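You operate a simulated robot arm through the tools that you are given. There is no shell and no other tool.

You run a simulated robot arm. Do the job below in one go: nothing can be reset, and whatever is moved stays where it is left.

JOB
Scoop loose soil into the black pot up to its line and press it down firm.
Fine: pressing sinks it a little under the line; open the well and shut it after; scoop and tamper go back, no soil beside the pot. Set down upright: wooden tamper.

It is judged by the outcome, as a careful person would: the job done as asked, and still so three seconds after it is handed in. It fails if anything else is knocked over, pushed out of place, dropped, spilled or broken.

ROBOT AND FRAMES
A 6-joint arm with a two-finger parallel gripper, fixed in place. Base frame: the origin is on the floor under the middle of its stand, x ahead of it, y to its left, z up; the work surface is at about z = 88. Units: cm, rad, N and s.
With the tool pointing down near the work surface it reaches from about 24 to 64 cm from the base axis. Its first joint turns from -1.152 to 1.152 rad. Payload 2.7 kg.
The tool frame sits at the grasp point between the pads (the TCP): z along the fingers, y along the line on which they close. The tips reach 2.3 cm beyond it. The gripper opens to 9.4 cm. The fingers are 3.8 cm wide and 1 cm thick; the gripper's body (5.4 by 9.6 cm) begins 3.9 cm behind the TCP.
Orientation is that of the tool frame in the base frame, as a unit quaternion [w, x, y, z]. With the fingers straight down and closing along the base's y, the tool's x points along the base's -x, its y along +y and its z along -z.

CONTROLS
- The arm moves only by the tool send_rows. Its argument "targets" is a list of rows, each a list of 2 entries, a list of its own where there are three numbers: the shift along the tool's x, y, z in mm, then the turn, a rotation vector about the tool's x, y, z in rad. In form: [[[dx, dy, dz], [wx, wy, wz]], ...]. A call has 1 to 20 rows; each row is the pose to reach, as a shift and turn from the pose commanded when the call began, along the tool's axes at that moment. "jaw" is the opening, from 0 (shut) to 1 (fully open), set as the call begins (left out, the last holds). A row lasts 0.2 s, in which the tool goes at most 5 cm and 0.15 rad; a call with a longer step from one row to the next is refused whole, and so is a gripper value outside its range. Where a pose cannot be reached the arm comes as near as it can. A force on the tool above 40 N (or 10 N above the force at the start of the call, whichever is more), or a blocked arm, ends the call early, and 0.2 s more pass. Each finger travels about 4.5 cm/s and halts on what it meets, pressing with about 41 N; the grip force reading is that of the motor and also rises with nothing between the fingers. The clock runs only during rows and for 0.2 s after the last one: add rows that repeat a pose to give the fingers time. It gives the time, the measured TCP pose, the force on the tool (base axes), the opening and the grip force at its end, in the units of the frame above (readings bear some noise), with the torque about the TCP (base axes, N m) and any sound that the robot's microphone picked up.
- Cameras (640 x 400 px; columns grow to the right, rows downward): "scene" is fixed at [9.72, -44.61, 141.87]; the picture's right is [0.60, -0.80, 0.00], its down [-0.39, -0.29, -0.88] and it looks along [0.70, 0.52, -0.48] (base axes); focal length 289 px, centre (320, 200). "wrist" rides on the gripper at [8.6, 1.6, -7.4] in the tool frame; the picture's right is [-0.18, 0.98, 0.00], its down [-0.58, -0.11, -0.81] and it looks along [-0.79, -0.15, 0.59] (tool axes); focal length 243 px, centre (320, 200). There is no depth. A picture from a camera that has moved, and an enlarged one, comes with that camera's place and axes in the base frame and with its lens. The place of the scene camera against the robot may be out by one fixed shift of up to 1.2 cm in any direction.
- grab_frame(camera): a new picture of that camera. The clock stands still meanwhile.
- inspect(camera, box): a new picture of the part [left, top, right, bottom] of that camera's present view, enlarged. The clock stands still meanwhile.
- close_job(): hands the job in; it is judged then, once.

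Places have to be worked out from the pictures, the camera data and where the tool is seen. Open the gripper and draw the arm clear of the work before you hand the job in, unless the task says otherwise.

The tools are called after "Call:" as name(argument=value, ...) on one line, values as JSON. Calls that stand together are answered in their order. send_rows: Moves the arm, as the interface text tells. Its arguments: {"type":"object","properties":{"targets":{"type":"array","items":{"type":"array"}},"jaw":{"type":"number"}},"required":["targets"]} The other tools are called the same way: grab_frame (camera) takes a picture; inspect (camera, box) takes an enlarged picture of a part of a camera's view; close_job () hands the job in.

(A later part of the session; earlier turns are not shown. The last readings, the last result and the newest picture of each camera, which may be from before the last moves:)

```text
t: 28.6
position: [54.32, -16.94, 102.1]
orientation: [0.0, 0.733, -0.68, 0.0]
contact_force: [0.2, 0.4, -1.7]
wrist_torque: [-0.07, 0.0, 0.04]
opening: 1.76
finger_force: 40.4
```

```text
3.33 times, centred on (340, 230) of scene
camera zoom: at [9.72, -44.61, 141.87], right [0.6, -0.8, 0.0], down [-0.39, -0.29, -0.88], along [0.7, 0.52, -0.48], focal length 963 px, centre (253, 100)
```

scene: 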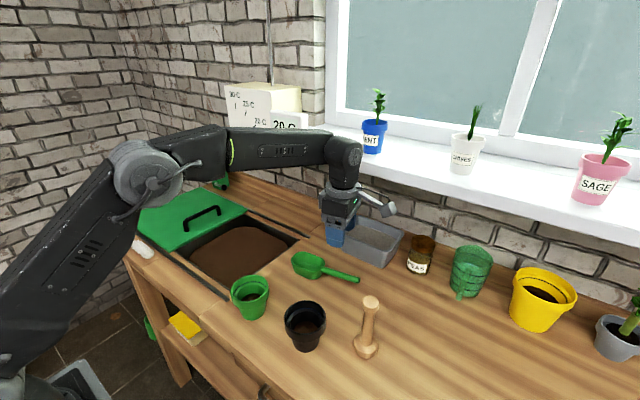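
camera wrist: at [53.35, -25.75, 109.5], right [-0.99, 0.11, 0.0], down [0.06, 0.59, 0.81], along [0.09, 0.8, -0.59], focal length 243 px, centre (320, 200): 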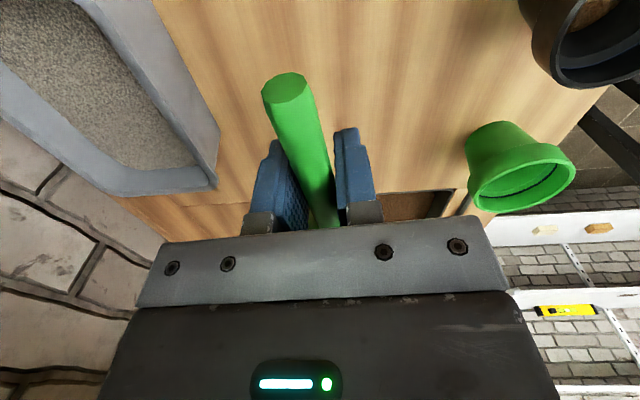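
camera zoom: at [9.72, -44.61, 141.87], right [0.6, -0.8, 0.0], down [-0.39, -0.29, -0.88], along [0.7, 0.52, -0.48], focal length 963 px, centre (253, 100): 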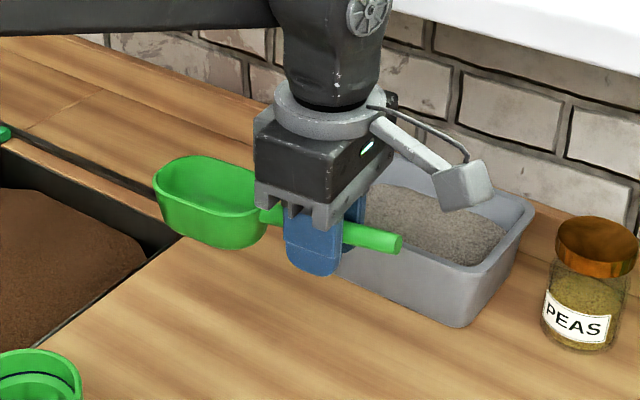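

The scoop is held level. I carry it over to the open well, with the bowl above the soil around (50, 18).

Call:
send_rows(targets=[[[-30, 3, 0], [0, 0, 0]], [[-65, 6, 0], [0, 0, 0]], [[-100, 9, 0], [0, 0, 0]], [[-135, 12, 0], [0, 0, 0]], [[-170, 15, 0], [0, 0, 0]], [[-205, 18, 0], [0, 0, 0]], [[-240, 21, 0], [0, 0, 0]], [[-261, 23, 0], [0, 0, 0]], [[-261, 23, 0], [0, 0, 0]]])

Call:
inspect(camera="scene", box=[130, 150, 340, 310])

Call:
grab_frame(camera="wrist")

```text
t: 30.6
position: [49.94, 8.84, 102.37]
orientation: [0.0, 0.733, -0.68, 0.0]
contact_force: [0.7, 0.1, -0.2]
wrist_torque: [-0.03, 0.0, -0.01]
opening: 1.77
finger_force: 41.0
```

```text
2.50 times, centred on (235, 230) of scene
camera zoom: at [9.72, -44.61, 141.87], right [0.6, -0.8, 0.0], down [-0.39, -0.29, -0.88], along [0.7, 0.52, -0.48], focal length 722 px, centre (532, 125)
```

zoom: 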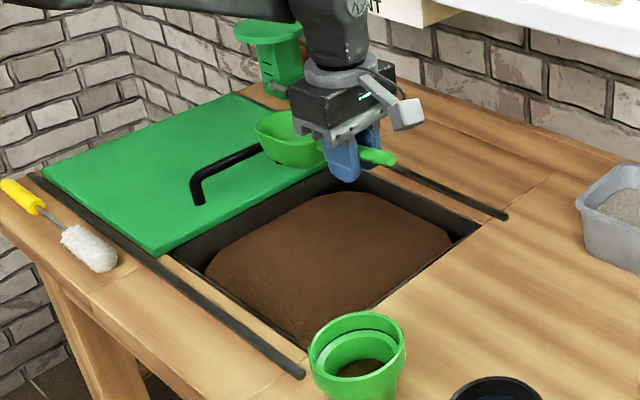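

```text
taken
camera wrist: at [48.87, 0.13, 109.6], right [-0.99, 0.11, 0.0], down [0.07, 0.59, 0.81], along [0.09, 0.8, -0.59], focal length 243 px, centre (320, 200)
```

wrist: 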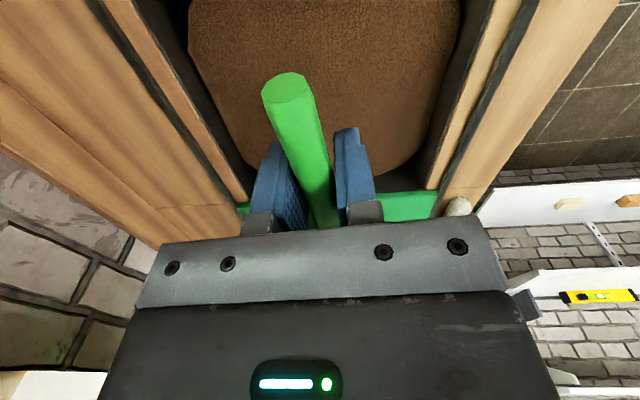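

I zoom into the wrist view of the well to gauge the soil depth.

Call:
inspect(camera="wrist", box=[100, 0, 320, 200])

Call:
inspect(camera="wrist", box=[340, 0, 560, 220])

```text
2.00 times, centred on (210, 100) of wrist
camera zoom: at [48.87, 0.13, 109.6], right [-0.99, 0.11, 0.0], down [0.07, 0.59, 0.81], along [0.09, 0.8, -0.59], focal length 485 px, centre (540, 400)
```

zoom: 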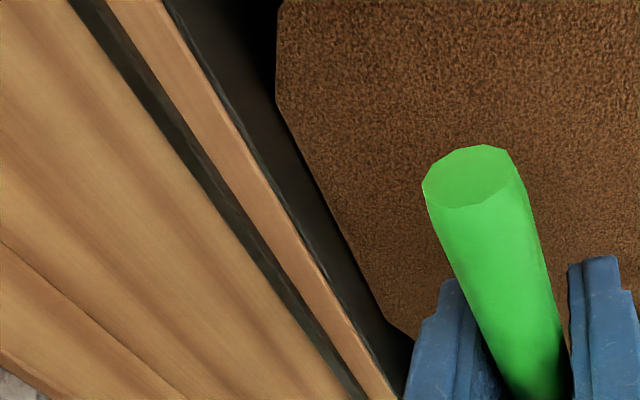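

```text
1.82 times, centred on (450, 110) of wrist
camera zoom: at [48.87, 0.13, 109.6], right [-0.99, 0.11, 0.0], down [0.07, 0.59, 0.81], along [0.09, 0.8, -0.59], focal length 441 px, centre (84, 364)
```

zoom: 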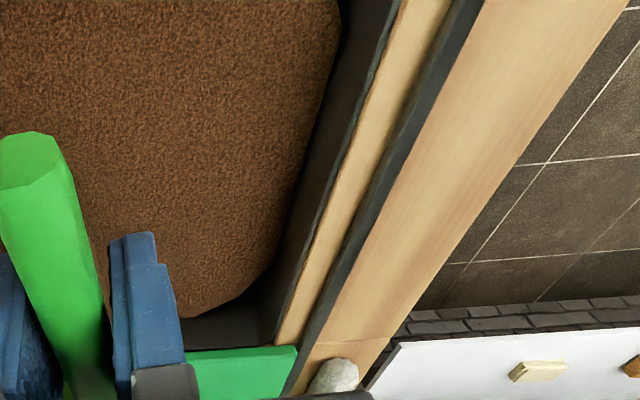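

Soil surface is roughly z ≈ 84.5–86, about 3 cm under the rim (88). I tilt the scoop nose-down about 35° with its lip just above the soil near the right part of the well, then look.

Call:
send_rows(targets=[[[10, 0, 10], [0, 0.125, 0]], [[20, 0, 22], [0, 0.25, 0]], [[30, 0, 34], [0, 0.375, 0]], [[41, 0, 46], [0, 0.5, 0]], [[51, 0, 60], [0, 0.61, 0]], [[51, 0, 60], [0, 0.61, 0]]])

Call:
inspect(camera="scene", box=[150, 160, 340, 300])

Call:
grab_frame(camera="wrist")

```text
t: 32.0
position: [50.39, 3.67, 96.0]
orientation: [0.205, 0.699, -0.649, 0.221]
contact_force: [-0.4, 0.0, -2.1]
wrist_torque: [-0.08, 0.01, 0.01]
opening: 1.77
finger_force: 40.2
```

```text
2.86 times, centred on (245, 230) of scene
camera zoom: at [9.72, -44.61, 141.87], right [0.6, -0.8, 0.0], down [-0.39, -0.29, -0.88], along [0.7, 0.52, -0.48], focal length 826 px, centre (534, 114)
```

zoom: 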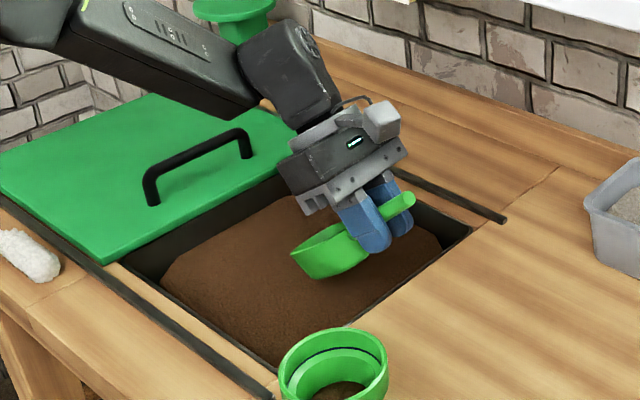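

```text
taken
camera wrist: at [48.95, 0.7, 107.02], right [-0.99, 0.08, -0.11], down [0.04, 0.94, 0.33], along [0.12, 0.32, -0.94], focal length 243 px, centre (320, 200)
```

wrist: 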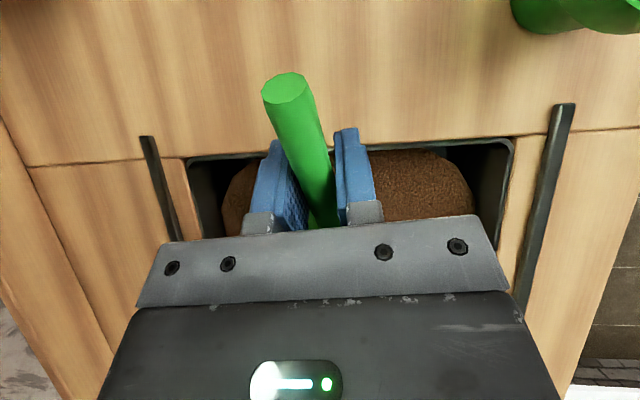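

The arm handles the tilt well and the lip is right over the soil. I now plunge, push forward while levelling, and lift out.

Call:
send_rows(targets=[[[-19.1, 0, 9.8], [0, 0, 0]], [[-38.2, 0, 19.7], [0, 0, 0]], [[-56.7, 0, 28.7], [0, 0, 0]], [[-69.4, 0, 37.9], [0, -0.11, 0]], [[-81.8, 0, 45.1], [0, -0.23, 0]], [[-92.3, 0, 48.4], [0, -0.35, 0]], [[-99.7, 0, 47.1], [0, -0.47, 0]], [[-104.1, 0, 41.9], [0, -0.59, 0]], [[-100.5, 0, 29.8], [0, -0.64, 0]], [[-91, 0, 16], [0, -0.64, 0]], [[-82.2, 0, 3.6], [0, -0.64, 0]]])

Call:
inspect(camera="scene", box=[150, 160, 340, 300])

```text
t: 34.4
position: [49.7, 10.12, 91.11]
orientation: [-0.01, 0.734, -0.679, -0.011]
contact_force: [0.0, 0.0, -1.4]
wrist_torque: [-0.1, -0.06, 0.04]
opening: 1.79
finger_force: 41.0
```

```text
2.86 times, centred on (245, 230) of scene
camera zoom: at [9.72, -44.61, 141.87], right [0.6, -0.8, 0.0], down [-0.39, -0.29, -0.88], along [0.7, 0.52, -0.48], focal length 826 px, centre (534, 114)
```

zoom: 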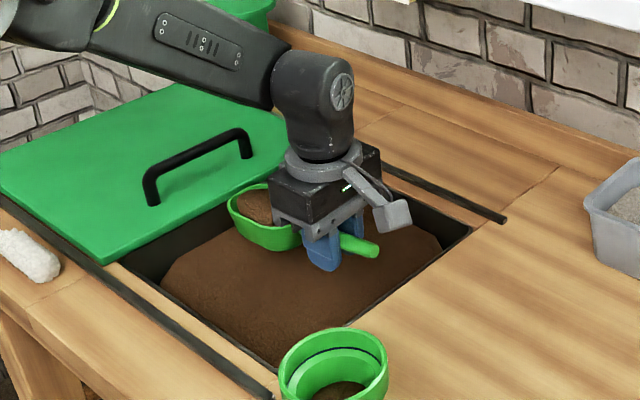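

There is soil in the bowl. I lift it a bit more and zoom in to see how full it is.

Call:
send_rows(targets=[[[0, 0, -20], [0, 0, 0]], [[0, 0, -45], [0, 0, 0]], [[0, 0, -70], [0, 0, 0]], [[0, 0, -100], [0, 0, 0]], [[0, 0, -100], [0, 0, 0]]])

Call:
inspect(camera="scene", box=[200, 180, 290, 240])

Call:
grab_frame(camera="scene")

```text
t: 35.6
position: [49.94, 9.95, 101.06]
orientation: [-0.009, 0.733, -0.68, -0.011]
contact_force: [0.6, -0.5, -1.4]
wrist_torque: [-0.1, -0.02, -0.02]
opening: 1.81
finger_force: 41.1
```

```text
6.67 times, centred on (245, 210) of scene
camera zoom: at [9.72, -44.61, 141.87], right [0.6, -0.8, 0.0], down [-0.39, -0.29, -0.88], along [0.7, 0.52, -0.48], focal length 1926 px, centre (820, 133)
```

zoom: 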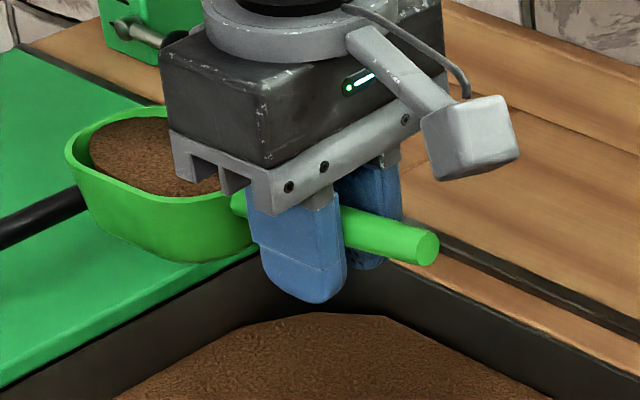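

```text
taken
```

scene: 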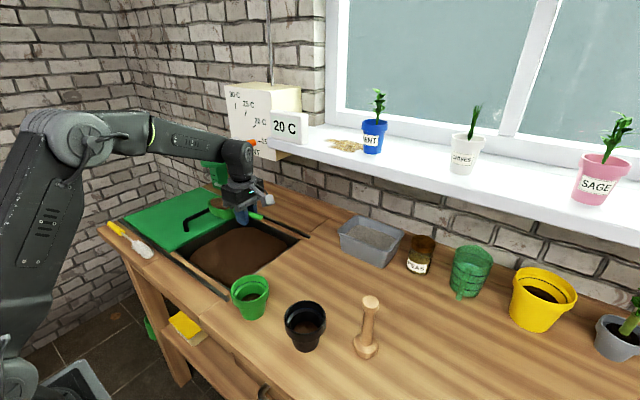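

The bowl is well filled. Before pouring over the pot I want to learn how the soil leaves the bowl, so I tip it gradually over the well first (anything that falls just goes back).

Call:
send_rows(targets=[[[39.7, 0, 4.4], [0, 0, 0]], [[79.8, 0, 8.2], [0, 0.05, 0]], [[117.2, 0, 20.6], [0, 0.15, 0]], [[112.6, 0, 0.2], [0, 0.3, 0]], [[105, 0, -18.6], [0, 0.45, 0]], [[94.5, 0, -36.3], [0, 0.6, 0]], [[94.5, 0, -36.3], [0, 0.6, 0]]])

Call:
inspect(camera="scene", box=[180, 130, 340, 270])

```text
t: 37.2
position: [50.43, 0.45, 104.46]
orientation: [0.192, 0.704, -0.652, 0.206]
contact_force: [-0.9, -0.7, -1.0]
wrist_torque: [-0.08, -0.01, -0.02]
opening: 1.81
finger_force: 41.2
```

```text
2.86 times, centred on (260, 200) of scene
camera zoom: at [9.72, -44.61, 141.87], right [0.6, -0.8, 0.0], down [-0.39, -0.29, -0.88], along [0.7, 0.52, -0.48], focal length 826 px, centre (491, 200)
```

zoom: 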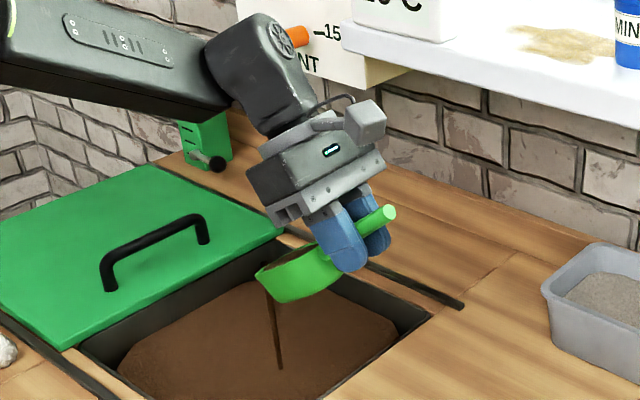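

Soil already runs as a thin stream off the lip at about 33° of tilt – good, the pour is controllable. I hold here a second and watch the rate.

Call:
inspect(camera="scene", box=[225, 170, 305, 250])

Call:
send_rows(targets=[[[0, 0, 0], [0, 0, 0]], [[0, 0, 0], [0, 0, 0]], [[0, 0, 0], [0, 0, 0]], [[0, 0, 0], [0, 0, 0]]])

Call:
inspect(camera="scene", box=[225, 170, 305, 250])

```text
5.00 times, centred on (265, 210) of scene
camera zoom: at [9.72, -44.61, 141.87], right [0.6, -0.8, 0.0], down [-0.39, -0.29, -0.88], along [0.7, 0.52, -0.48], focal length 1445 px, centre (595, 150)
```

zoom: 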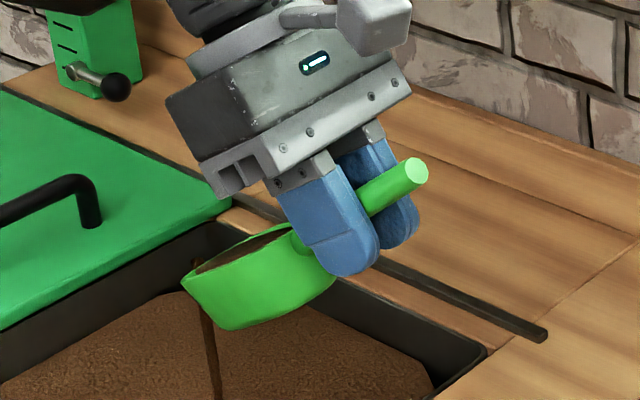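

```text
t: 38.2
position: [50.58, 0.46, 104.42]
orientation: [0.191, 0.704, -0.652, 0.207]
contact_force: [0.4, -0.8, -1.7]
wrist_torque: [-0.01, 0.01, 0.04]
opening: 1.77
finger_force: 40.9
```

```text
5.00 times, centred on (265, 210) of scene
camera zoom: at [9.72, -44.61, 141.87], right [0.6, -0.8, 0.0], down [-0.39, -0.29, -0.88], along [0.7, 0.52, -0.48], focal length 1445 px, centre (595, 150)
```

zoom: 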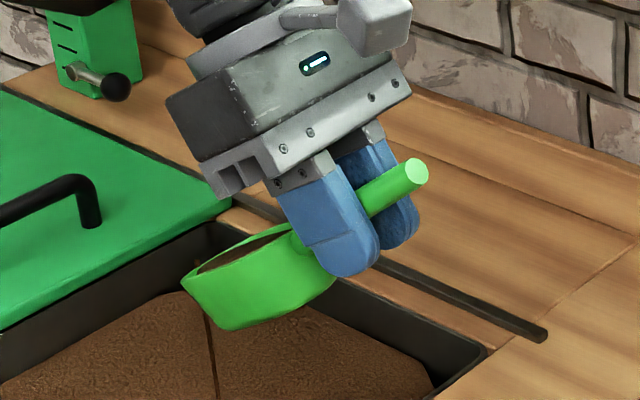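

The flow tapers off by itself at a given tilt, so the amount can be dosed by angle. I level the scoop again over the well and see how much is left.

Call:
send_rows(targets=[[[5, 0, -1.5], [0, -0.1425, 0]], [[10, 0, -3], [0, -0.285, 0]], [[15, 0, -4.5], [0, -0.4275, 0]], [[20.8, 0, -5.6], [0, -0.57, 0]], [[20.8, 0, -5.6], [0, -0.57, 0]]])

Call:
inspect(camera="scene", box=[220, 150, 320, 220])

Call:
grab_frame(camera="scene")

```text
t: 39.4
position: [50.69, -0.96, 106.07]
orientation: [-0.001, 0.734, -0.679, -0.001]
contact_force: [-0.1, 0.6, -2.2]
wrist_torque: [-0.11, -0.02, 0.02]
opening: 1.76
finger_force: 41.1
```

```text
5.71 times, centred on (270, 185) of scene
camera zoom: at [9.72, -44.61, 141.87], right [0.6, -0.8, 0.0], down [-0.39, -0.29, -0.88], along [0.7, 0.52, -0.48], focal length 1651 px, centre (606, 286)
```

zoom: 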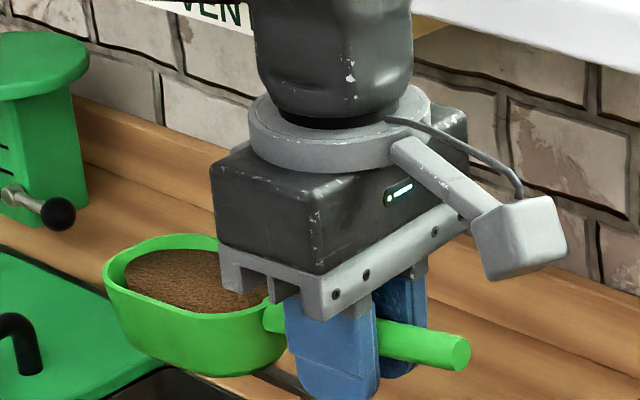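

```text
taken
```

scene: 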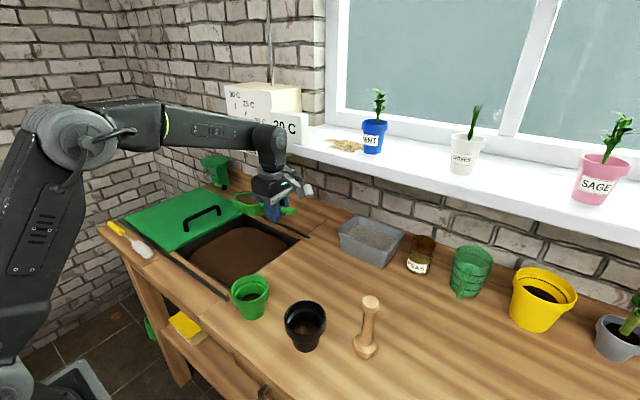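

The bowl is still mostly full. I carry it level at z ≈ 106 to the pot, swinging the scoop about 20° so it approaches well clear of the tamper (which stands near (43, −29)).

Call:
send_rows(targets=[[[25, 16, 0], [0, 0, 0.03]], [[50, 32, 0], [0, 0, 0.06]], [[76, 48, 0], [0, 0, 0.09]], [[102, 65, 0], [0, 0, 0.12]], [[127, 81, 0], [0, 0, 0.15]], [[153, 97, 0], [0, 0, 0.18]], [[178, 113, 0], [0, 0, 0.21]], [[204, 130, 0], [0, 0, 0.24]], [[229, 146, 0], [0, 0, 0.27]], [[255, 162, 0], [0, 0, 0.3]], [[280, 178, 0], [0, 0, 0.33]], [[305, 194, 0], [0, 0, 0.36]], [[305, 194, 0], [0, 0, 0.36]]])

Call:
grab_frame(camera="scene")

Call:
inspect(camera="scene", box=[250, 230, 410, 370])

Call:
grab_frame(camera="wrist")

```text
t: 42.2
position: [33.68, -32.9, 105.91]
orientation: [0.0, -0.599, 0.8, 0.0]
contact_force: [0.4, 0.4, -1.4]
wrist_torque: [-0.05, 0.02, 0.0]
opening: 1.8
finger_force: 40.9
```

```text
taken
```

scene: 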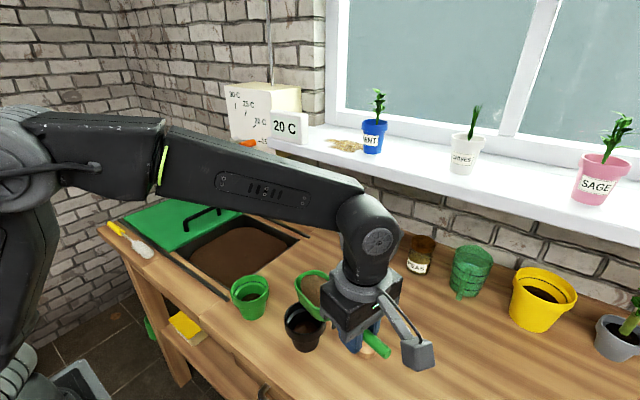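

```text
2.86 times, centred on (330, 300) of scene
camera zoom: at [9.72, -44.62, 141.87], right [0.6, -0.8, 0.0], down [-0.39, -0.29, -0.88], along [0.7, 0.52, -0.48], focal length 826 px, centre (291, -86)
```

zoom: 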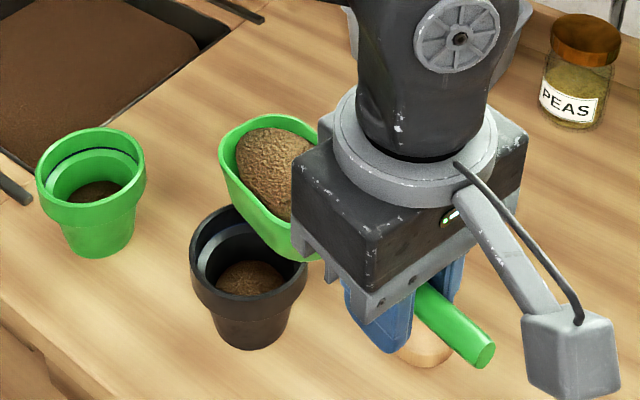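

```text
taken
camera wrist: at [29.78, -40.79, 113.25], right [-0.89, 0.45, 0.0], down [0.27, 0.53, 0.81], along [0.36, 0.72, -0.59], focal length 243 px, centre (320, 200)
```

wrist: 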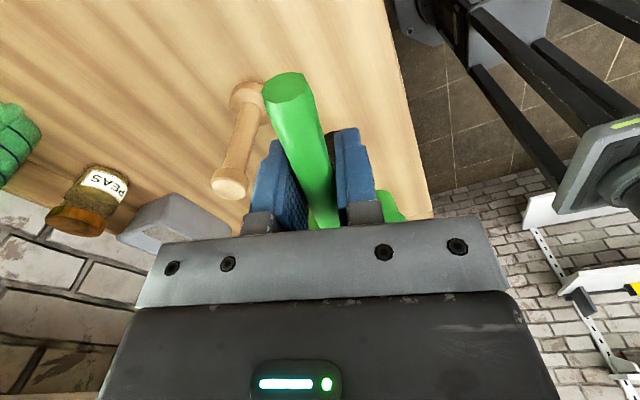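

The lip is over the pot centre within about 0.5 cm. I lower it to ~3 cm above the rim while tilting to about 27° (just short of where it flowed), and check alignment.

Call:
send_rows(targets=[[[3, 0, 25], [0, 0.1, 0]], [[1.2, 0, 31.7], [0, 0.2, 0]], [[-2.2, 0, 28.3], [0, 0.3, 0]], [[-6.9, 0, 20.4], [0, 0.4, 0]], [[-11.6, 0, 10.4], [0, 0.48, 0]]])

Call:
inspect(camera="scene", box=[250, 250, 370, 365])

```text
t: 43.4
position: [34.06, -31.81, 104.99]
orientation: [-0.191, -0.583, 0.777, -0.143]
contact_force: [-0.1, 0.8, -1.4]
wrist_torque: [-0.06, -0.03, 0.0]
opening: 1.78
finger_force: 41.2
```

```text
3.48 times, centred on (310, 308) of scene
camera zoom: at [9.72, -44.61, 141.87], right [0.6, -0.8, 0.0], down [-0.39, -0.29, -0.88], along [0.7, 0.52, -0.48], focal length 1005 px, centre (355, -174)
```

zoom: 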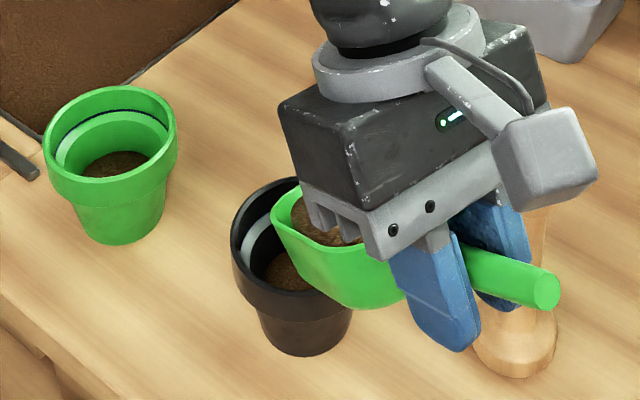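

The lip looks about 0.8 cm past the pot's centre toward +y, so I shift it back and tilt on to about 33°, then look for flow.

Call:
send_rows(targets=[[[7.1, 0, 3.7], [0, 0, 0]], [[6.8, 0, -3], [0, 0.05, 0]], [[6.4, 0, -10.1], [0, 0.1, 0]], [[6.4, 0, -10.1], [0, 0.1, 0]]])

Call:
inspect(camera="scene", box=[260, 265, 350, 360])

```text
t: 44.4
position: [33.92, -31.94, 106.1]
orientation: [-0.229, -0.575, 0.767, -0.172]
contact_force: [-0.5, -0.4, -1.3]
wrist_torque: [-0.09, 0.02, -0.02]
opening: 1.76
finger_force: 41.3
```

```text
4.21 times, centred on (305, 312) of scene
camera zoom: at [9.72, -44.61, 141.87], right [0.6, -0.8, 0.0], down [-0.39, -0.29, -0.88], along [0.7, 0.52, -0.48], focal length 1217 px, centre (383, -274)
```

zoom: 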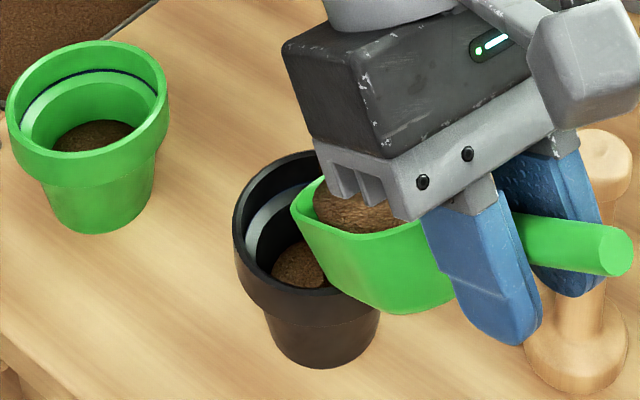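

No flow yet at 33° with the lower fill; the lip is within ~0.5 cm of the pot centre. I tilt further, pivoting about the lip, to about 39°.

Call:
send_rows(targets=[[[-0.2, 0, -6.9], [0, 0.05, 0]], [[-0.7, 0, -13.8], [0, 0.1, 0]], [[-0.7, 0, -13.8], [0, 0.1, 0]]])

Call:
inspect(camera="scene", box=[260, 265, 350, 360])

```text
t: 45.2
position: [34.24, -31.11, 107.33]
orientation: [-0.267, -0.566, 0.754, -0.2]
contact_force: [0.4, 0.1, -1.4]
wrist_torque: [-0.07, 0.0, 0.0]
opening: 1.77
finger_force: 40.3
```

```text
4.21 times, centred on (305, 312) of scene
camera zoom: at [9.72, -44.61, 141.87], right [0.6, -0.8, 0.0], down [-0.39, -0.29, -0.88], along [0.7, 0.52, -0.48], focal length 1217 px, centre (383, -274)
```

zoom: 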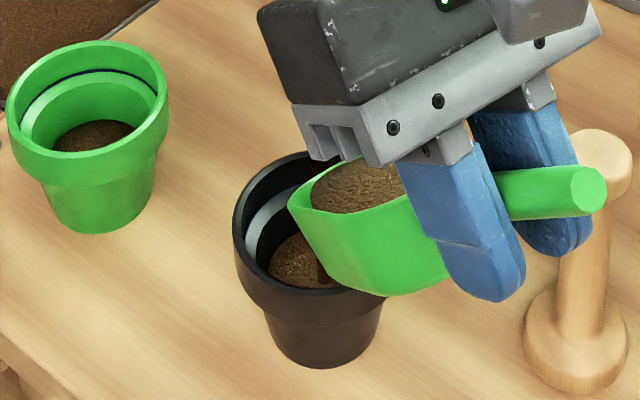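

A trickle seems to be reaching the pot. I hold briefly and look again.

Call:
send_rows(targets=[[[0, 0, 0], [0, 0, 0]], [[0, 0, 0], [0, 0, 0]], [[0, 0, 0], [0, 0, 0]]])

Call:
inspect(camera="scene", box=[270, 280, 340, 350])

```text
t: 46.0
position: [34.31, -31.01, 107.27]
orientation: [-0.267, -0.566, 0.754, -0.2]
contact_force: [0.7, -0.4, -0.4]
wrist_torque: [-0.07, 0.0, 0.03]
opening: 1.76
finger_force: 40.9
```

```text
5.71 times, centred on (305, 315) of scene
camera zoom: at [9.72, -44.61, 141.87], right [0.6, -0.8, 0.0], down [-0.39, -0.29, -0.88], along [0.7, 0.52, -0.48], focal length 1651 px, centre (406, -457)
```

zoom: 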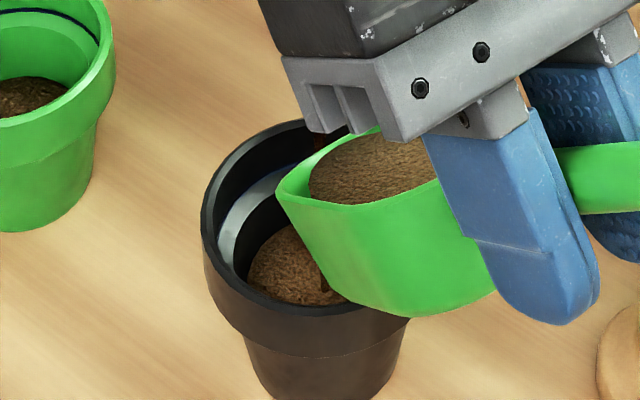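

The pot's soil is rising with the stream landing inside. I tilt another 0.1 rad and hold.

Call:
send_rows(targets=[[[-0.2, 0, -6.9], [0, 0.05, 0]], [[-0.7, 0, -13.8], [0, 0.1, 0]], [[-0.7, 0, -13.8], [0, 0.1, 0]], [[-0.7, 0, -13.8], [0, 0.1, 0]], [[-0.7, 0, -13.8], [0, 0.1, 0]]])

Call:
inspect(camera="scene", box=[270, 280, 340, 350])

```text
t: 47.2
position: [34.38, -30.13, 108.45]
orientation: [-0.304, -0.555, 0.74, -0.228]
contact_force: [-0.3, 0.1, -0.9]
wrist_torque: [-0.05, -0.01, 0.01]
opening: 1.78
finger_force: 40.8
```

```text
5.71 times, centred on (305, 315) of scene
camera zoom: at [9.72, -44.61, 141.87], right [0.6, -0.8, 0.0], down [-0.39, -0.29, -0.88], along [0.7, 0.52, -0.48], focal length 1651 px, centre (406, -457)
```

zoom: 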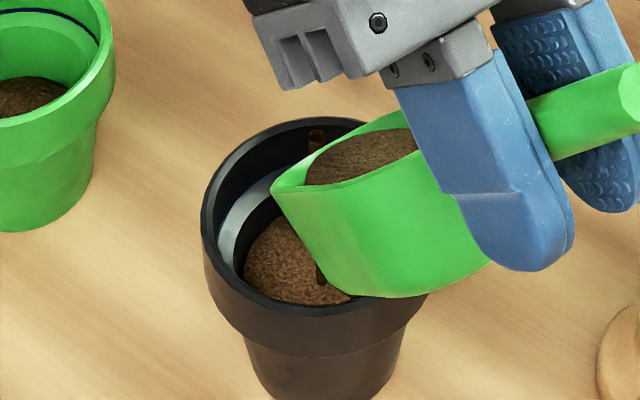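

The stream lands right at the pot's centre. I continue tilting in small steps and watching the level.

Call:
send_rows(targets=[[[-0.2, 0, -6.9], [0, 0.05, 0]], [[-0.7, 0, -13.8], [0, 0.1, 0]], [[-0.7, 0, -13.8], [0, 0.1, 0]], [[-0.7, 0, -13.8], [0, 0.1, 0]], [[-0.7, 0, -13.8], [0, 0.1, 0]]])

Call:
inspect(camera="scene", box=[270, 280, 340, 350])

```text
t: 48.4
position: [34.73, -29.14, 109.24]
orientation: [-0.341, -0.542, 0.725, -0.255]
contact_force: [-0.5, 0.6, -0.9]
wrist_torque: [-0.06, 0.0, -0.05]
opening: 1.77
finger_force: 41.3
```

```text
5.71 times, centred on (305, 315) of scene
camera zoom: at [9.72, -44.61, 141.87], right [0.6, -0.8, 0.0], down [-0.39, -0.29, -0.88], along [0.7, 0.52, -0.48], focal length 1651 px, centre (406, -457)
```

zoom: 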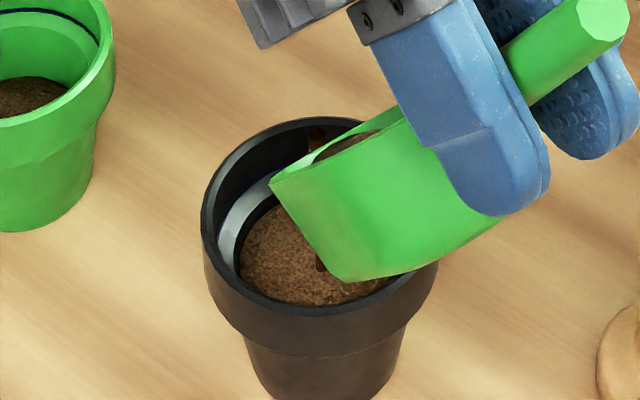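

The soil is nearing the lower edge of the ledge. Another small step.

Call:
send_rows(targets=[[[-0.2, 0, -6.9], [0, 0.05, 0]], [[-0.7, 0, -13.8], [0, 0.1, 0]], [[-0.7, 0, -13.8], [0, 0.1, 0]], [[-0.7, 0, -13.8], [0, 0.1, 0]], [[-0.7, 0, -13.8], [0, 0.1, 0]]])

Call:
inspect(camera="scene", box=[270, 280, 340, 350])

```text
t: 49.6
position: [35.05, -28.13, 110.04]
orientation: [-0.377, -0.529, 0.706, -0.282]
contact_force: [0.1, 0.2, -1.0]
wrist_torque: [-0.03, 0.05, 0.03]
opening: 1.8
finger_force: 40.9
```

```text
5.71 times, centred on (305, 315) of scene
camera zoom: at [9.72, -44.61, 141.87], right [0.6, -0.8, 0.0], down [-0.39, -0.29, -0.88], along [0.7, 0.52, -0.48], focal length 1651 px, centre (406, -457)
```

zoom: 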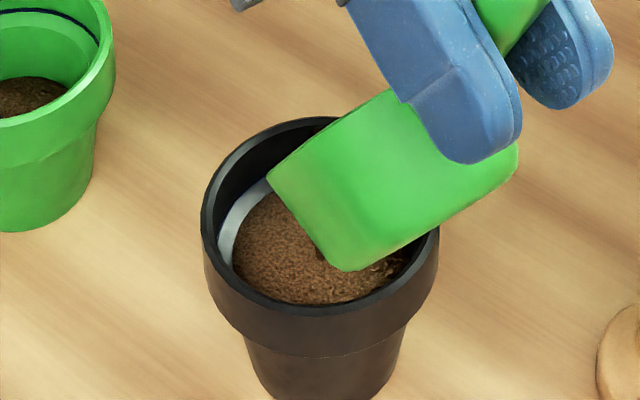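

The soil now appears up on the ledge. I tilt back (pivoting at the lip while rising) to stop the flow and check the level with a clear view.

Call:
send_rows(targets=[[[-1.5, 0, 20.6], [0, -0.15, 0]], [[2.1, 0, 35.2], [0, -0.3, 0]], [[2.9, 0, 48.9], [0, -0.45, 0]], [[0.8, 0, 61.2], [0, -0.6, 0]], [[-3.8, 0, 71.8], [0, -0.75, 0]], [[-7.5, 0, 77.6], [0, -0.87, 0]], [[-11.3, 0, 81.2], [0, -0.98, 0]], [[-11.3, 0, 81.2], [0, -0.98, 0]]])

Call:
inspect(camera="scene", box=[265, 275, 345, 355])

Call:
grab_frame(camera="scene")

```text
t: 51.4
position: [33.31, -33.87, 104.63]
orientation: [0.0, -0.6, 0.8, 0.001]
contact_force: [-0.5, -0.4, -0.9]
wrist_torque: [-0.08, 0.01, -0.01]
opening: 1.8
finger_force: 41.1
```

```text
5.00 times, centred on (305, 315) of scene
camera zoom: at [9.72, -44.62, 141.87], right [0.6, -0.8, 0.0], down [-0.39, -0.29, -0.88], along [0.7, 0.52, -0.48], focal length 1445 px, centre (395, -375)
```

zoom: 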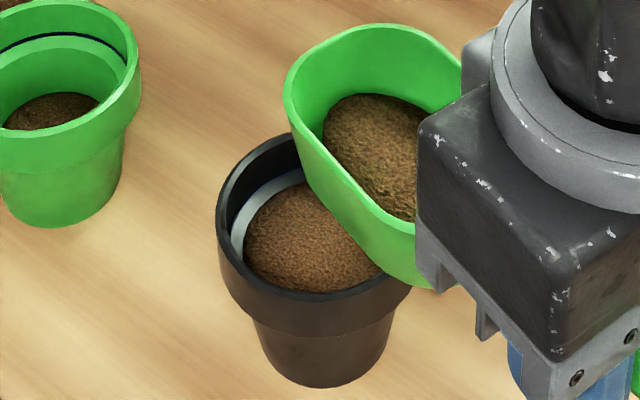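

```text
taken
```

scene: 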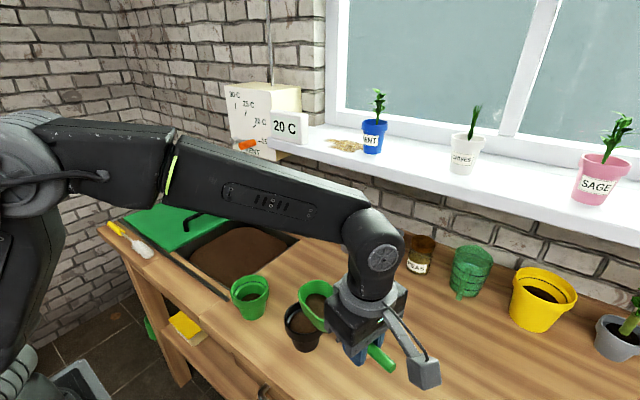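

Roughly half a scoop is left. I draw the scoop back 8 cm for an unobstructed look at the pot level.

Call:
send_rows(targets=[[[20, 0, 0], [0, 0, 0]], [[40, 0, 0], [0, 0, 0]], [[60, 0, 0], [0, 0, 0]], [[80, 0, 0], [0, 0, 0]], [[80, 0, 0], [0, 0, 0]]])

Call:
inspect(camera="scene", box=[280, 290, 335, 350])

Call:
inspect(camera="scene", box=[230, 270, 380, 370])

```text
t: 52.6
position: [31.12, -41.61, 104.69]
orientation: [0.001, -0.6, 0.8, 0.0]
contact_force: [0.1, -0.2, -1.6]
wrist_torque: [-0.07, -0.02, 0.0]
opening: 1.78
finger_force: 40.8
```

```text
6.67 times, centred on (308, 320) of scene
camera zoom: at [9.72, -44.62, 141.87], right [0.6, -0.8, 0.0], down [-0.39, -0.29, -0.88], along [0.7, 0.52, -0.48], focal length 1926 px, centre (403, -600)
```

zoom: 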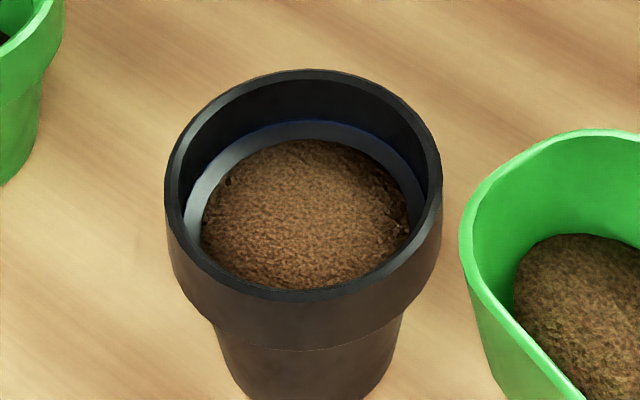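

```text
4.00 times, centred on (305, 320) of scene
camera zoom: at [9.72, -44.62, 141.87], right [0.6, -0.8, 0.0], down [-0.39, -0.29, -0.88], along [0.7, 0.52, -0.48], focal length 1156 px, centre (380, -280)
```

zoom: 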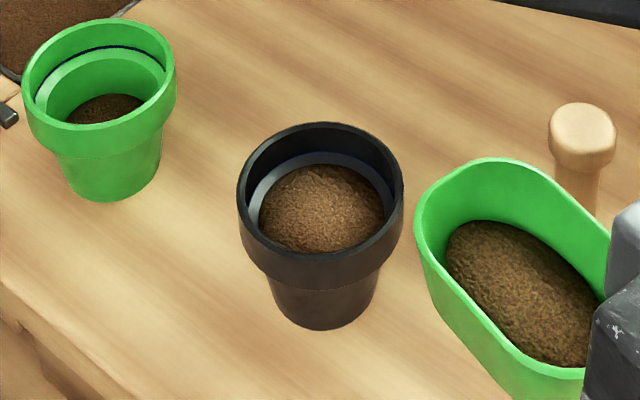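

The soil is just above the lower edge of the sloped ledge; the navy line at the top of the ledge still shows, so it needs a few mm more. I return over the pot and tilt back to where the flow stopped.

Call:
send_rows(targets=[[[-30, 0, 0], [0, 0, 0]], [[-60, 0, 0], [0, 0, 0]], [[-80, 0, 0], [0, 0.05, 0]], [[-80.5, 0, -10.6], [0, 0.15, 0]], [[-85, 0, -15.8], [0, 0.3, 0]], [[-92.7, 0, -20], [0, 0.45, 0]], [[-103, 0, -27.9], [0, 0.6, 0]], [[-116, 0, -34.1], [0, 0.75, 0]], [[-129, 0, -46.4], [0, 0.88, 0]], [[-140, 0, -54.6], [0, 0.98, 0]], [[-140, 0, -54.6], [0, 0.98, 0]]])

Call:
inspect(camera="scene", box=[270, 280, 340, 350])

```text
t: 55.0
position: [35.04, -28.23, 110.17]
orientation: [-0.377, -0.529, 0.705, -0.284]
contact_force: [-0.4, -1.2, -1.0]
wrist_torque: [-0.03, -0.02, 0.02]
opening: 1.77
finger_force: 41.2
```

```text
5.71 times, centred on (305, 315) of scene
camera zoom: at [9.72, -44.61, 141.87], right [0.6, -0.8, 0.0], down [-0.39, -0.29, -0.88], along [0.7, 0.52, -0.48], focal length 1651 px, centre (406, -457)
```

zoom: 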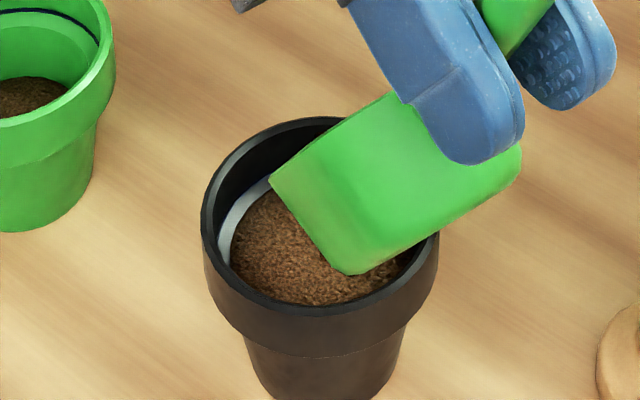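

Still a sliver of ledge visible below the navy line. I tilt a further 0.08 rad and hold briefly.

Call:
send_rows(targets=[[[-0.2, 0, -5.5], [0, 0.04, 0]], [[-0.5, 0, -11], [0, 0.08, 0]], [[-0.5, 0, -11], [0, 0.08, 0]], [[-0.5, 0, -11], [0, 0.08, 0]]])

Call:
inspect(camera="scene", box=[270, 280, 340, 350])

```text
t: 56.0
position: [35.31, -27.4, 110.65]
orientation: [-0.406, -0.517, 0.69, -0.303]
contact_force: [-0.3, -0.3, -1.0]
wrist_torque: [-0.02, -0.02, 0.02]
opening: 1.74
finger_force: 40.6
```

```text
5.71 times, centred on (305, 315) of scene
camera zoom: at [9.72, -44.61, 141.87], right [0.6, -0.8, 0.0], down [-0.39, -0.29, -0.88], along [0.7, 0.52, -0.48], focal length 1651 px, centre (406, -457)
```

zoom: 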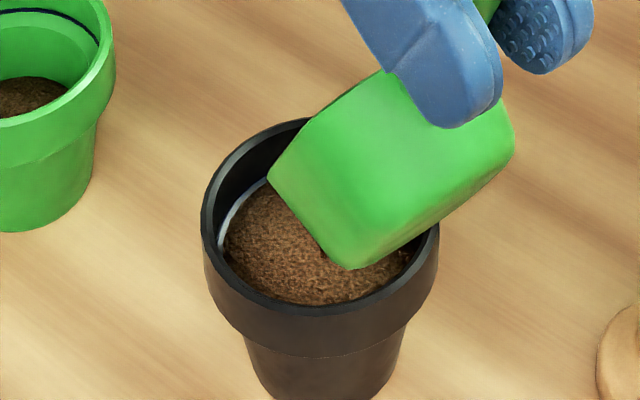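

The ledge band is nearly covered. A tiny bit more (0.03 rad), then I check.

Call:
send_rows(targets=[[[-0.1, 0, -4], [0, 0.03, 0]], [[-0.1, 0, -4], [0, 0.03, 0]]])

Call:
inspect(camera="scene", box=[275, 285, 335, 345])

```text
t: 56.6
position: [35.35, -27.12, 110.83]
orientation: [-0.416, -0.512, 0.684, -0.311]
contact_force: [-0.1, 0.6, -1.0]
wrist_torque: [-0.03, 0.03, -0.03]
opening: 1.77
finger_force: 40.7
```

```text
6.67 times, centred on (305, 315) of scene
camera zoom: at [9.72, -44.61, 141.87], right [0.6, -0.8, 0.0], down [-0.39, -0.29, -0.88], along [0.7, 0.52, -0.48], focal length 1926 px, centre (420, -567)
```

zoom: 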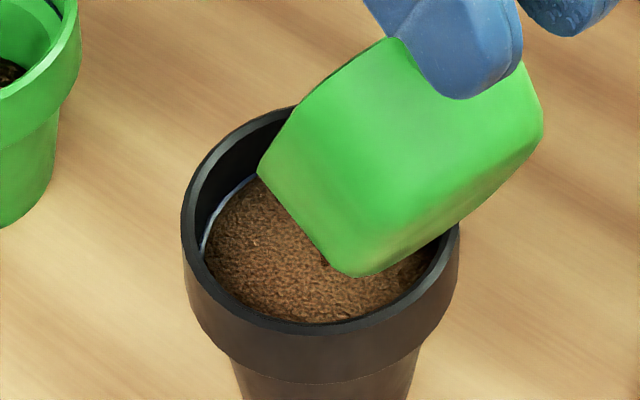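

The soil is now right at the navy line. I tilt back up at once to stop the flow.

Call:
send_rows(targets=[[[2.9, 0, 18.3], [0, -0.15, 0]], [[7.1, 0, 33.9], [0, -0.3, 0]], [[8.5, 0, 48.4], [0, -0.45, 0]], [[6.9, 0, 61.7], [0, -0.6, 0]], [[2.9, 0, 73.3], [0, -0.75, 0]], [[-3.4, 0, 82.7], [0, -0.9, 0]], [[-10.2, 0, 88.3], [0, -1.0, 0]], [[-16.6, 0, 92.3], [0, -1.09, 0]], [[-16.6, 0, 92.3], [0, -1.09, 0]]])

Call:
inspect(camera="scene", box=[270, 275, 350, 355])

```text
t: 58.6
position: [33.16, -34.21, 105.02]
orientation: [0.001, -0.6, 0.8, 0.001]
contact_force: [-0.1, -0.1, -1.5]
wrist_torque: [-0.03, 0.02, -0.01]
opening: 1.74
finger_force: 40.6
```

```text
5.00 times, centred on (310, 315) of scene
camera zoom: at [9.72, -44.62, 141.87], right [0.6, -0.8, 0.0], down [-0.39, -0.29, -0.88], along [0.7, 0.52, -0.48], focal length 1445 px, centre (370, -375)
```

zoom: 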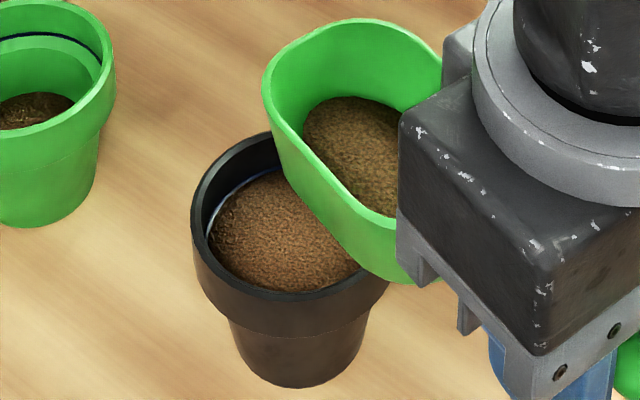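

I draw back and up for a clear view of the level all around.

Call:
send_rows(targets=[[[25, 0, -8], [0, 0, 0]], [[50, 0, -15], [0, 0, 0]], [[80, 0, -20], [0, 0, 0]], [[80, 0, -20], [0, 0, 0]]])

Call:
inspect(camera="scene", box=[280, 290, 335, 350])

Call:
inspect(camera="scene", box=[230, 270, 380, 370])

```text
t: 59.6
position: [30.94, -41.81, 107.02]
orientation: [0.0, -0.6, 0.8, 0.0]
contact_force: [0.0, 0.0, -1.1]
wrist_torque: [-0.09, 0.05, 0.0]
opening: 1.75
finger_force: 41.1
```

```text
6.67 times, centred on (308, 320) of scene
camera zoom: at [9.72, -44.62, 141.87], right [0.6, -0.8, 0.0], down [-0.39, -0.29, -0.88], along [0.7, 0.52, -0.48], focal length 1926 px, centre (403, -600)
```

zoom: 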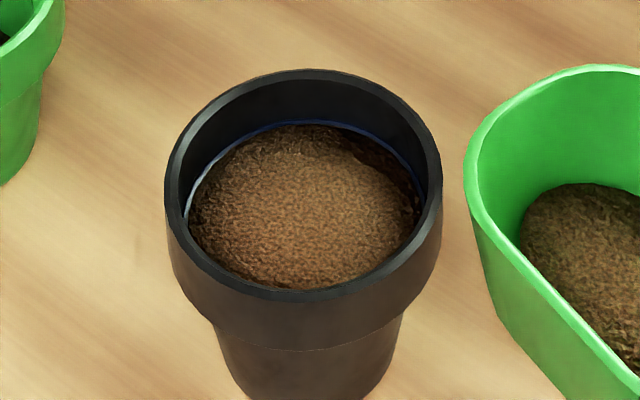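

```text
4.00 times, centred on (305, 320) of scene
camera zoom: at [9.72, -44.62, 141.87], right [0.6, -0.8, 0.0], down [-0.39, -0.29, -0.88], along [0.7, 0.52, -0.48], focal length 1156 px, centre (380, -280)
```

zoom: 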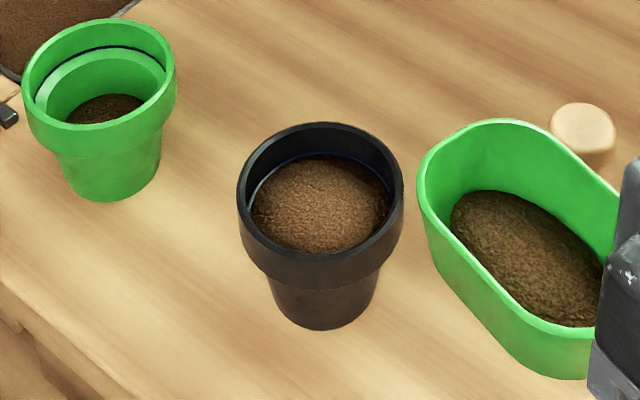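

The soil is level with the navy line all round, none beside the pot. Now I carry the leftover soil back to the well at safe height.

Call:
send_rows(targets=[[[-33, -5, 0], [0, 0, -0.026]], [[-66, -10, 0], [0, 0, -0.052]], [[-99, -15, 0], [0, 0, -0.078]], [[-132, -20, 0], [0, 0, -0.104]], [[-165, -25, 0], [0, 0, -0.13]], [[-198, -30, 0], [0, 0, -0.156]], [[-231, -36, 0], [0, 0, -0.182]], [[-264, -41, 0], [0, 0, -0.208]], [[-297, -46, 0], [0, 0, -0.234]], [[-330, -51, 0], [0, 0, -0.26]], [[-363, -56, 0], [0, 0, -0.286]], [[-396, -61, 0], [0, 0, -0.312]], [[-429, -66, 0], [0, 0, -0.338]], [[-456, -71, 0], [0, 0, -0.36]], [[-456, -71, 0], [0, 0, -0.36]]])

Call:
grab_frame(camera="scene")

```text
t: 62.8
position: [50.63, 0.06, 107.03]
orientation: [0.0, 0.733, -0.68, 0.0]
contact_force: [-1.0, 0.2, -0.8]
wrist_torque: [-0.11, -0.02, 0.0]
opening: 1.77
finger_force: 41.2
```

```text
taken
```

scene: 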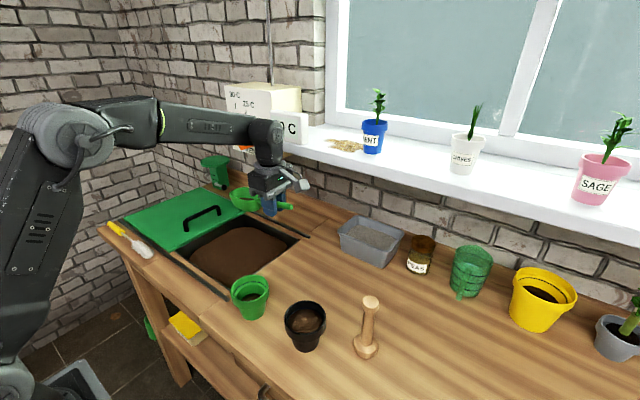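

Over the well again; I tip the scoop all the way to empty it back onto the soil.

Call:
send_rows(targets=[[[-2.5, 0, 9.4], [0, 0.15, 0]], [[-7.2, 0, 19.2], [0, 0.3, 0]], [[-14.7, 0, 20], [0, 0.45, 0]], [[-25.1, 0, 12.1], [0, 0.6, 0]], [[-38, 0, -4.1], [0, 0.75, 0]], [[-53.2, 0, -18.1], [0, 0.9, 0]], [[-70.3, 0, -29.7], [0, 1.05, 0]], [[-89, 0, -38.6], [0, 1.2, 0]], [[-108.8, 0, -44.7], [0, 1.35, 0]], [[-129.2, 0, -47.7], [0, 1.5, 0]], [[-129.2, 0, -47.7], [0, 1.5, 0]], [[-129.2, 0, -47.7], [0, 1.5, 0]], [[-129.2, 0, -47.7], [0, 1.5, 0]], [[-129.2, 0, -47.7], [0, 1.5, 0]], [[-129.2, 0, -47.7], [0, 1.5, 0]]])

Call:
inspect(camera="scene", box=[180, 130, 340, 270])

```text
t: 66.0
position: [49.72, 12.76, 112.0]
orientation: [0.464, 0.536, -0.498, 0.5]
contact_force: [0.8, 0.5, -1.4]
wrist_torque: [0.0, -0.02, 0.01]
opening: 1.77
finger_force: 41.2
```

```text
2.86 times, centred on (260, 200) of scene
camera zoom: at [9.72, -44.61, 141.87], right [0.6, -0.8, 0.0], down [-0.39, -0.29, -0.88], along [0.7, 0.52, -0.48], focal length 826 px, centre (491, 200)
```

zoom: 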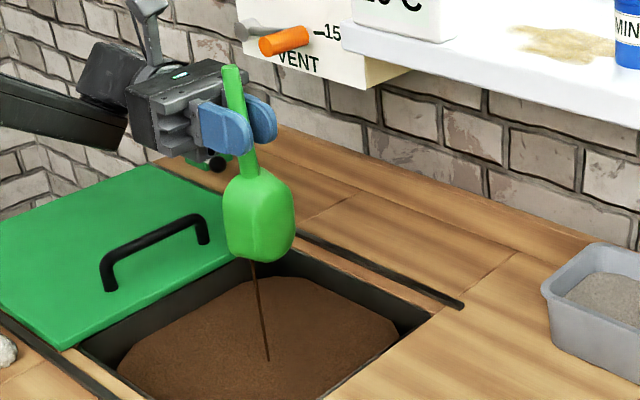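

Still emptying. I tilt a bit further and hold until the stream ends.

Call:
send_rows(targets=[[[-1.5, 0, -20.6], [0, 0.15, 0]], [[-6.2, 0, -40.8], [0, 0.3, 0]], [[-6.2, 0, -40.8], [0, 0.3, 0]], [[-6.2, 0, -40.8], [0, 0.3, 0]], [[-6.2, 0, -40.8], [0, 0.3, 0]], [[-6.2, 0, -40.8], [0, 0.3, 0]], [[-6.2, 0, -40.8], [0, 0.3, 0]], [[-6.2, 0, -40.8], [0, 0.3, 0]], [[-6.2, 0, -40.8], [0, 0.3, 0]], [[-6.2, 0, -40.8], [0, 0.3, 0]], [[-6.2, 0, -40.8], [0, 0.3, 0]], [[-6.2, 0, -40.8], [0, 0.3, 0]]])

Call:
inspect(camera="scene", box=[180, 130, 340, 270])

```text
t: 68.6
position: [51.78, 11.6, 111.12]
orientation: [0.516, 0.476, -0.417, 0.578]
contact_force: [0.3, -0.6, -0.8]
wrist_torque: [0.06, 0.01, 0.0]
opening: 1.78
finger_force: 40.9
out of reach, approached as far as the arm can: row 1, 2, 3, 4, 5, 6, 7, 8, 9, 10, 11, 12
```

```text
2.86 times, centred on (260, 200) of scene
camera zoom: at [9.72, -44.61, 141.87], right [0.6, -0.8, 0.0], down [-0.39, -0.29, -0.88], along [0.7, 0.52, -0.48], focal length 826 px, centre (491, 200)
```

zoom: 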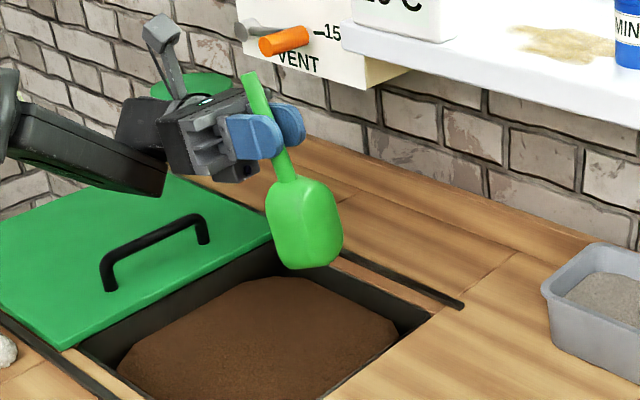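

The arm hit its reach limit at that angle but the lip stayed over the well (about (52, 9)) and the stream has ended. I back off to the previous tilt and check what pose results.

Call:
send_rows(targets=[[[-1.5, 0, 20.6], [0, -0.15, 0]], [[-6.2, 0, 40.8], [0, -0.3, 0]], [[-6.2, 0, 40.8], [0, -0.3, 0]]])

Call:
inspect(camera="scene", box=[180, 130, 340, 270])

```text
t: 69.4
position: [52.21, 7.36, 111.19]
orientation: [0.448, 0.557, -0.49, 0.499]
contact_force: [1.4, 0.0, -1.3]
wrist_torque: [0.05, 0.0, 0.01]
opening: 1.8
finger_force: 41.0
```

```text
2.86 times, centred on (260, 200) of scene
camera zoom: at [9.72, -44.61, 141.87], right [0.6, -0.8, 0.0], down [-0.39, -0.29, -0.88], along [0.7, 0.52, -0.48], focal length 826 px, centre (491, 200)
```

zoom: 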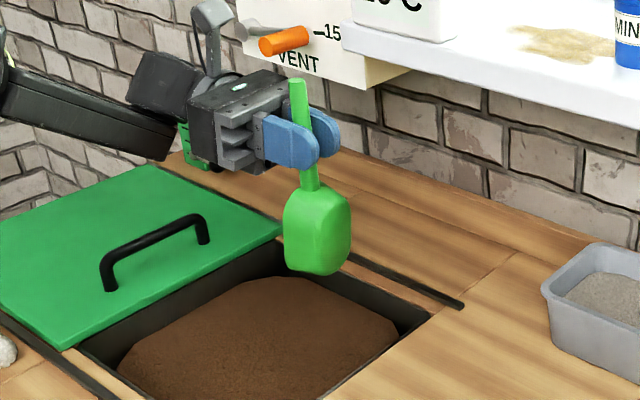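

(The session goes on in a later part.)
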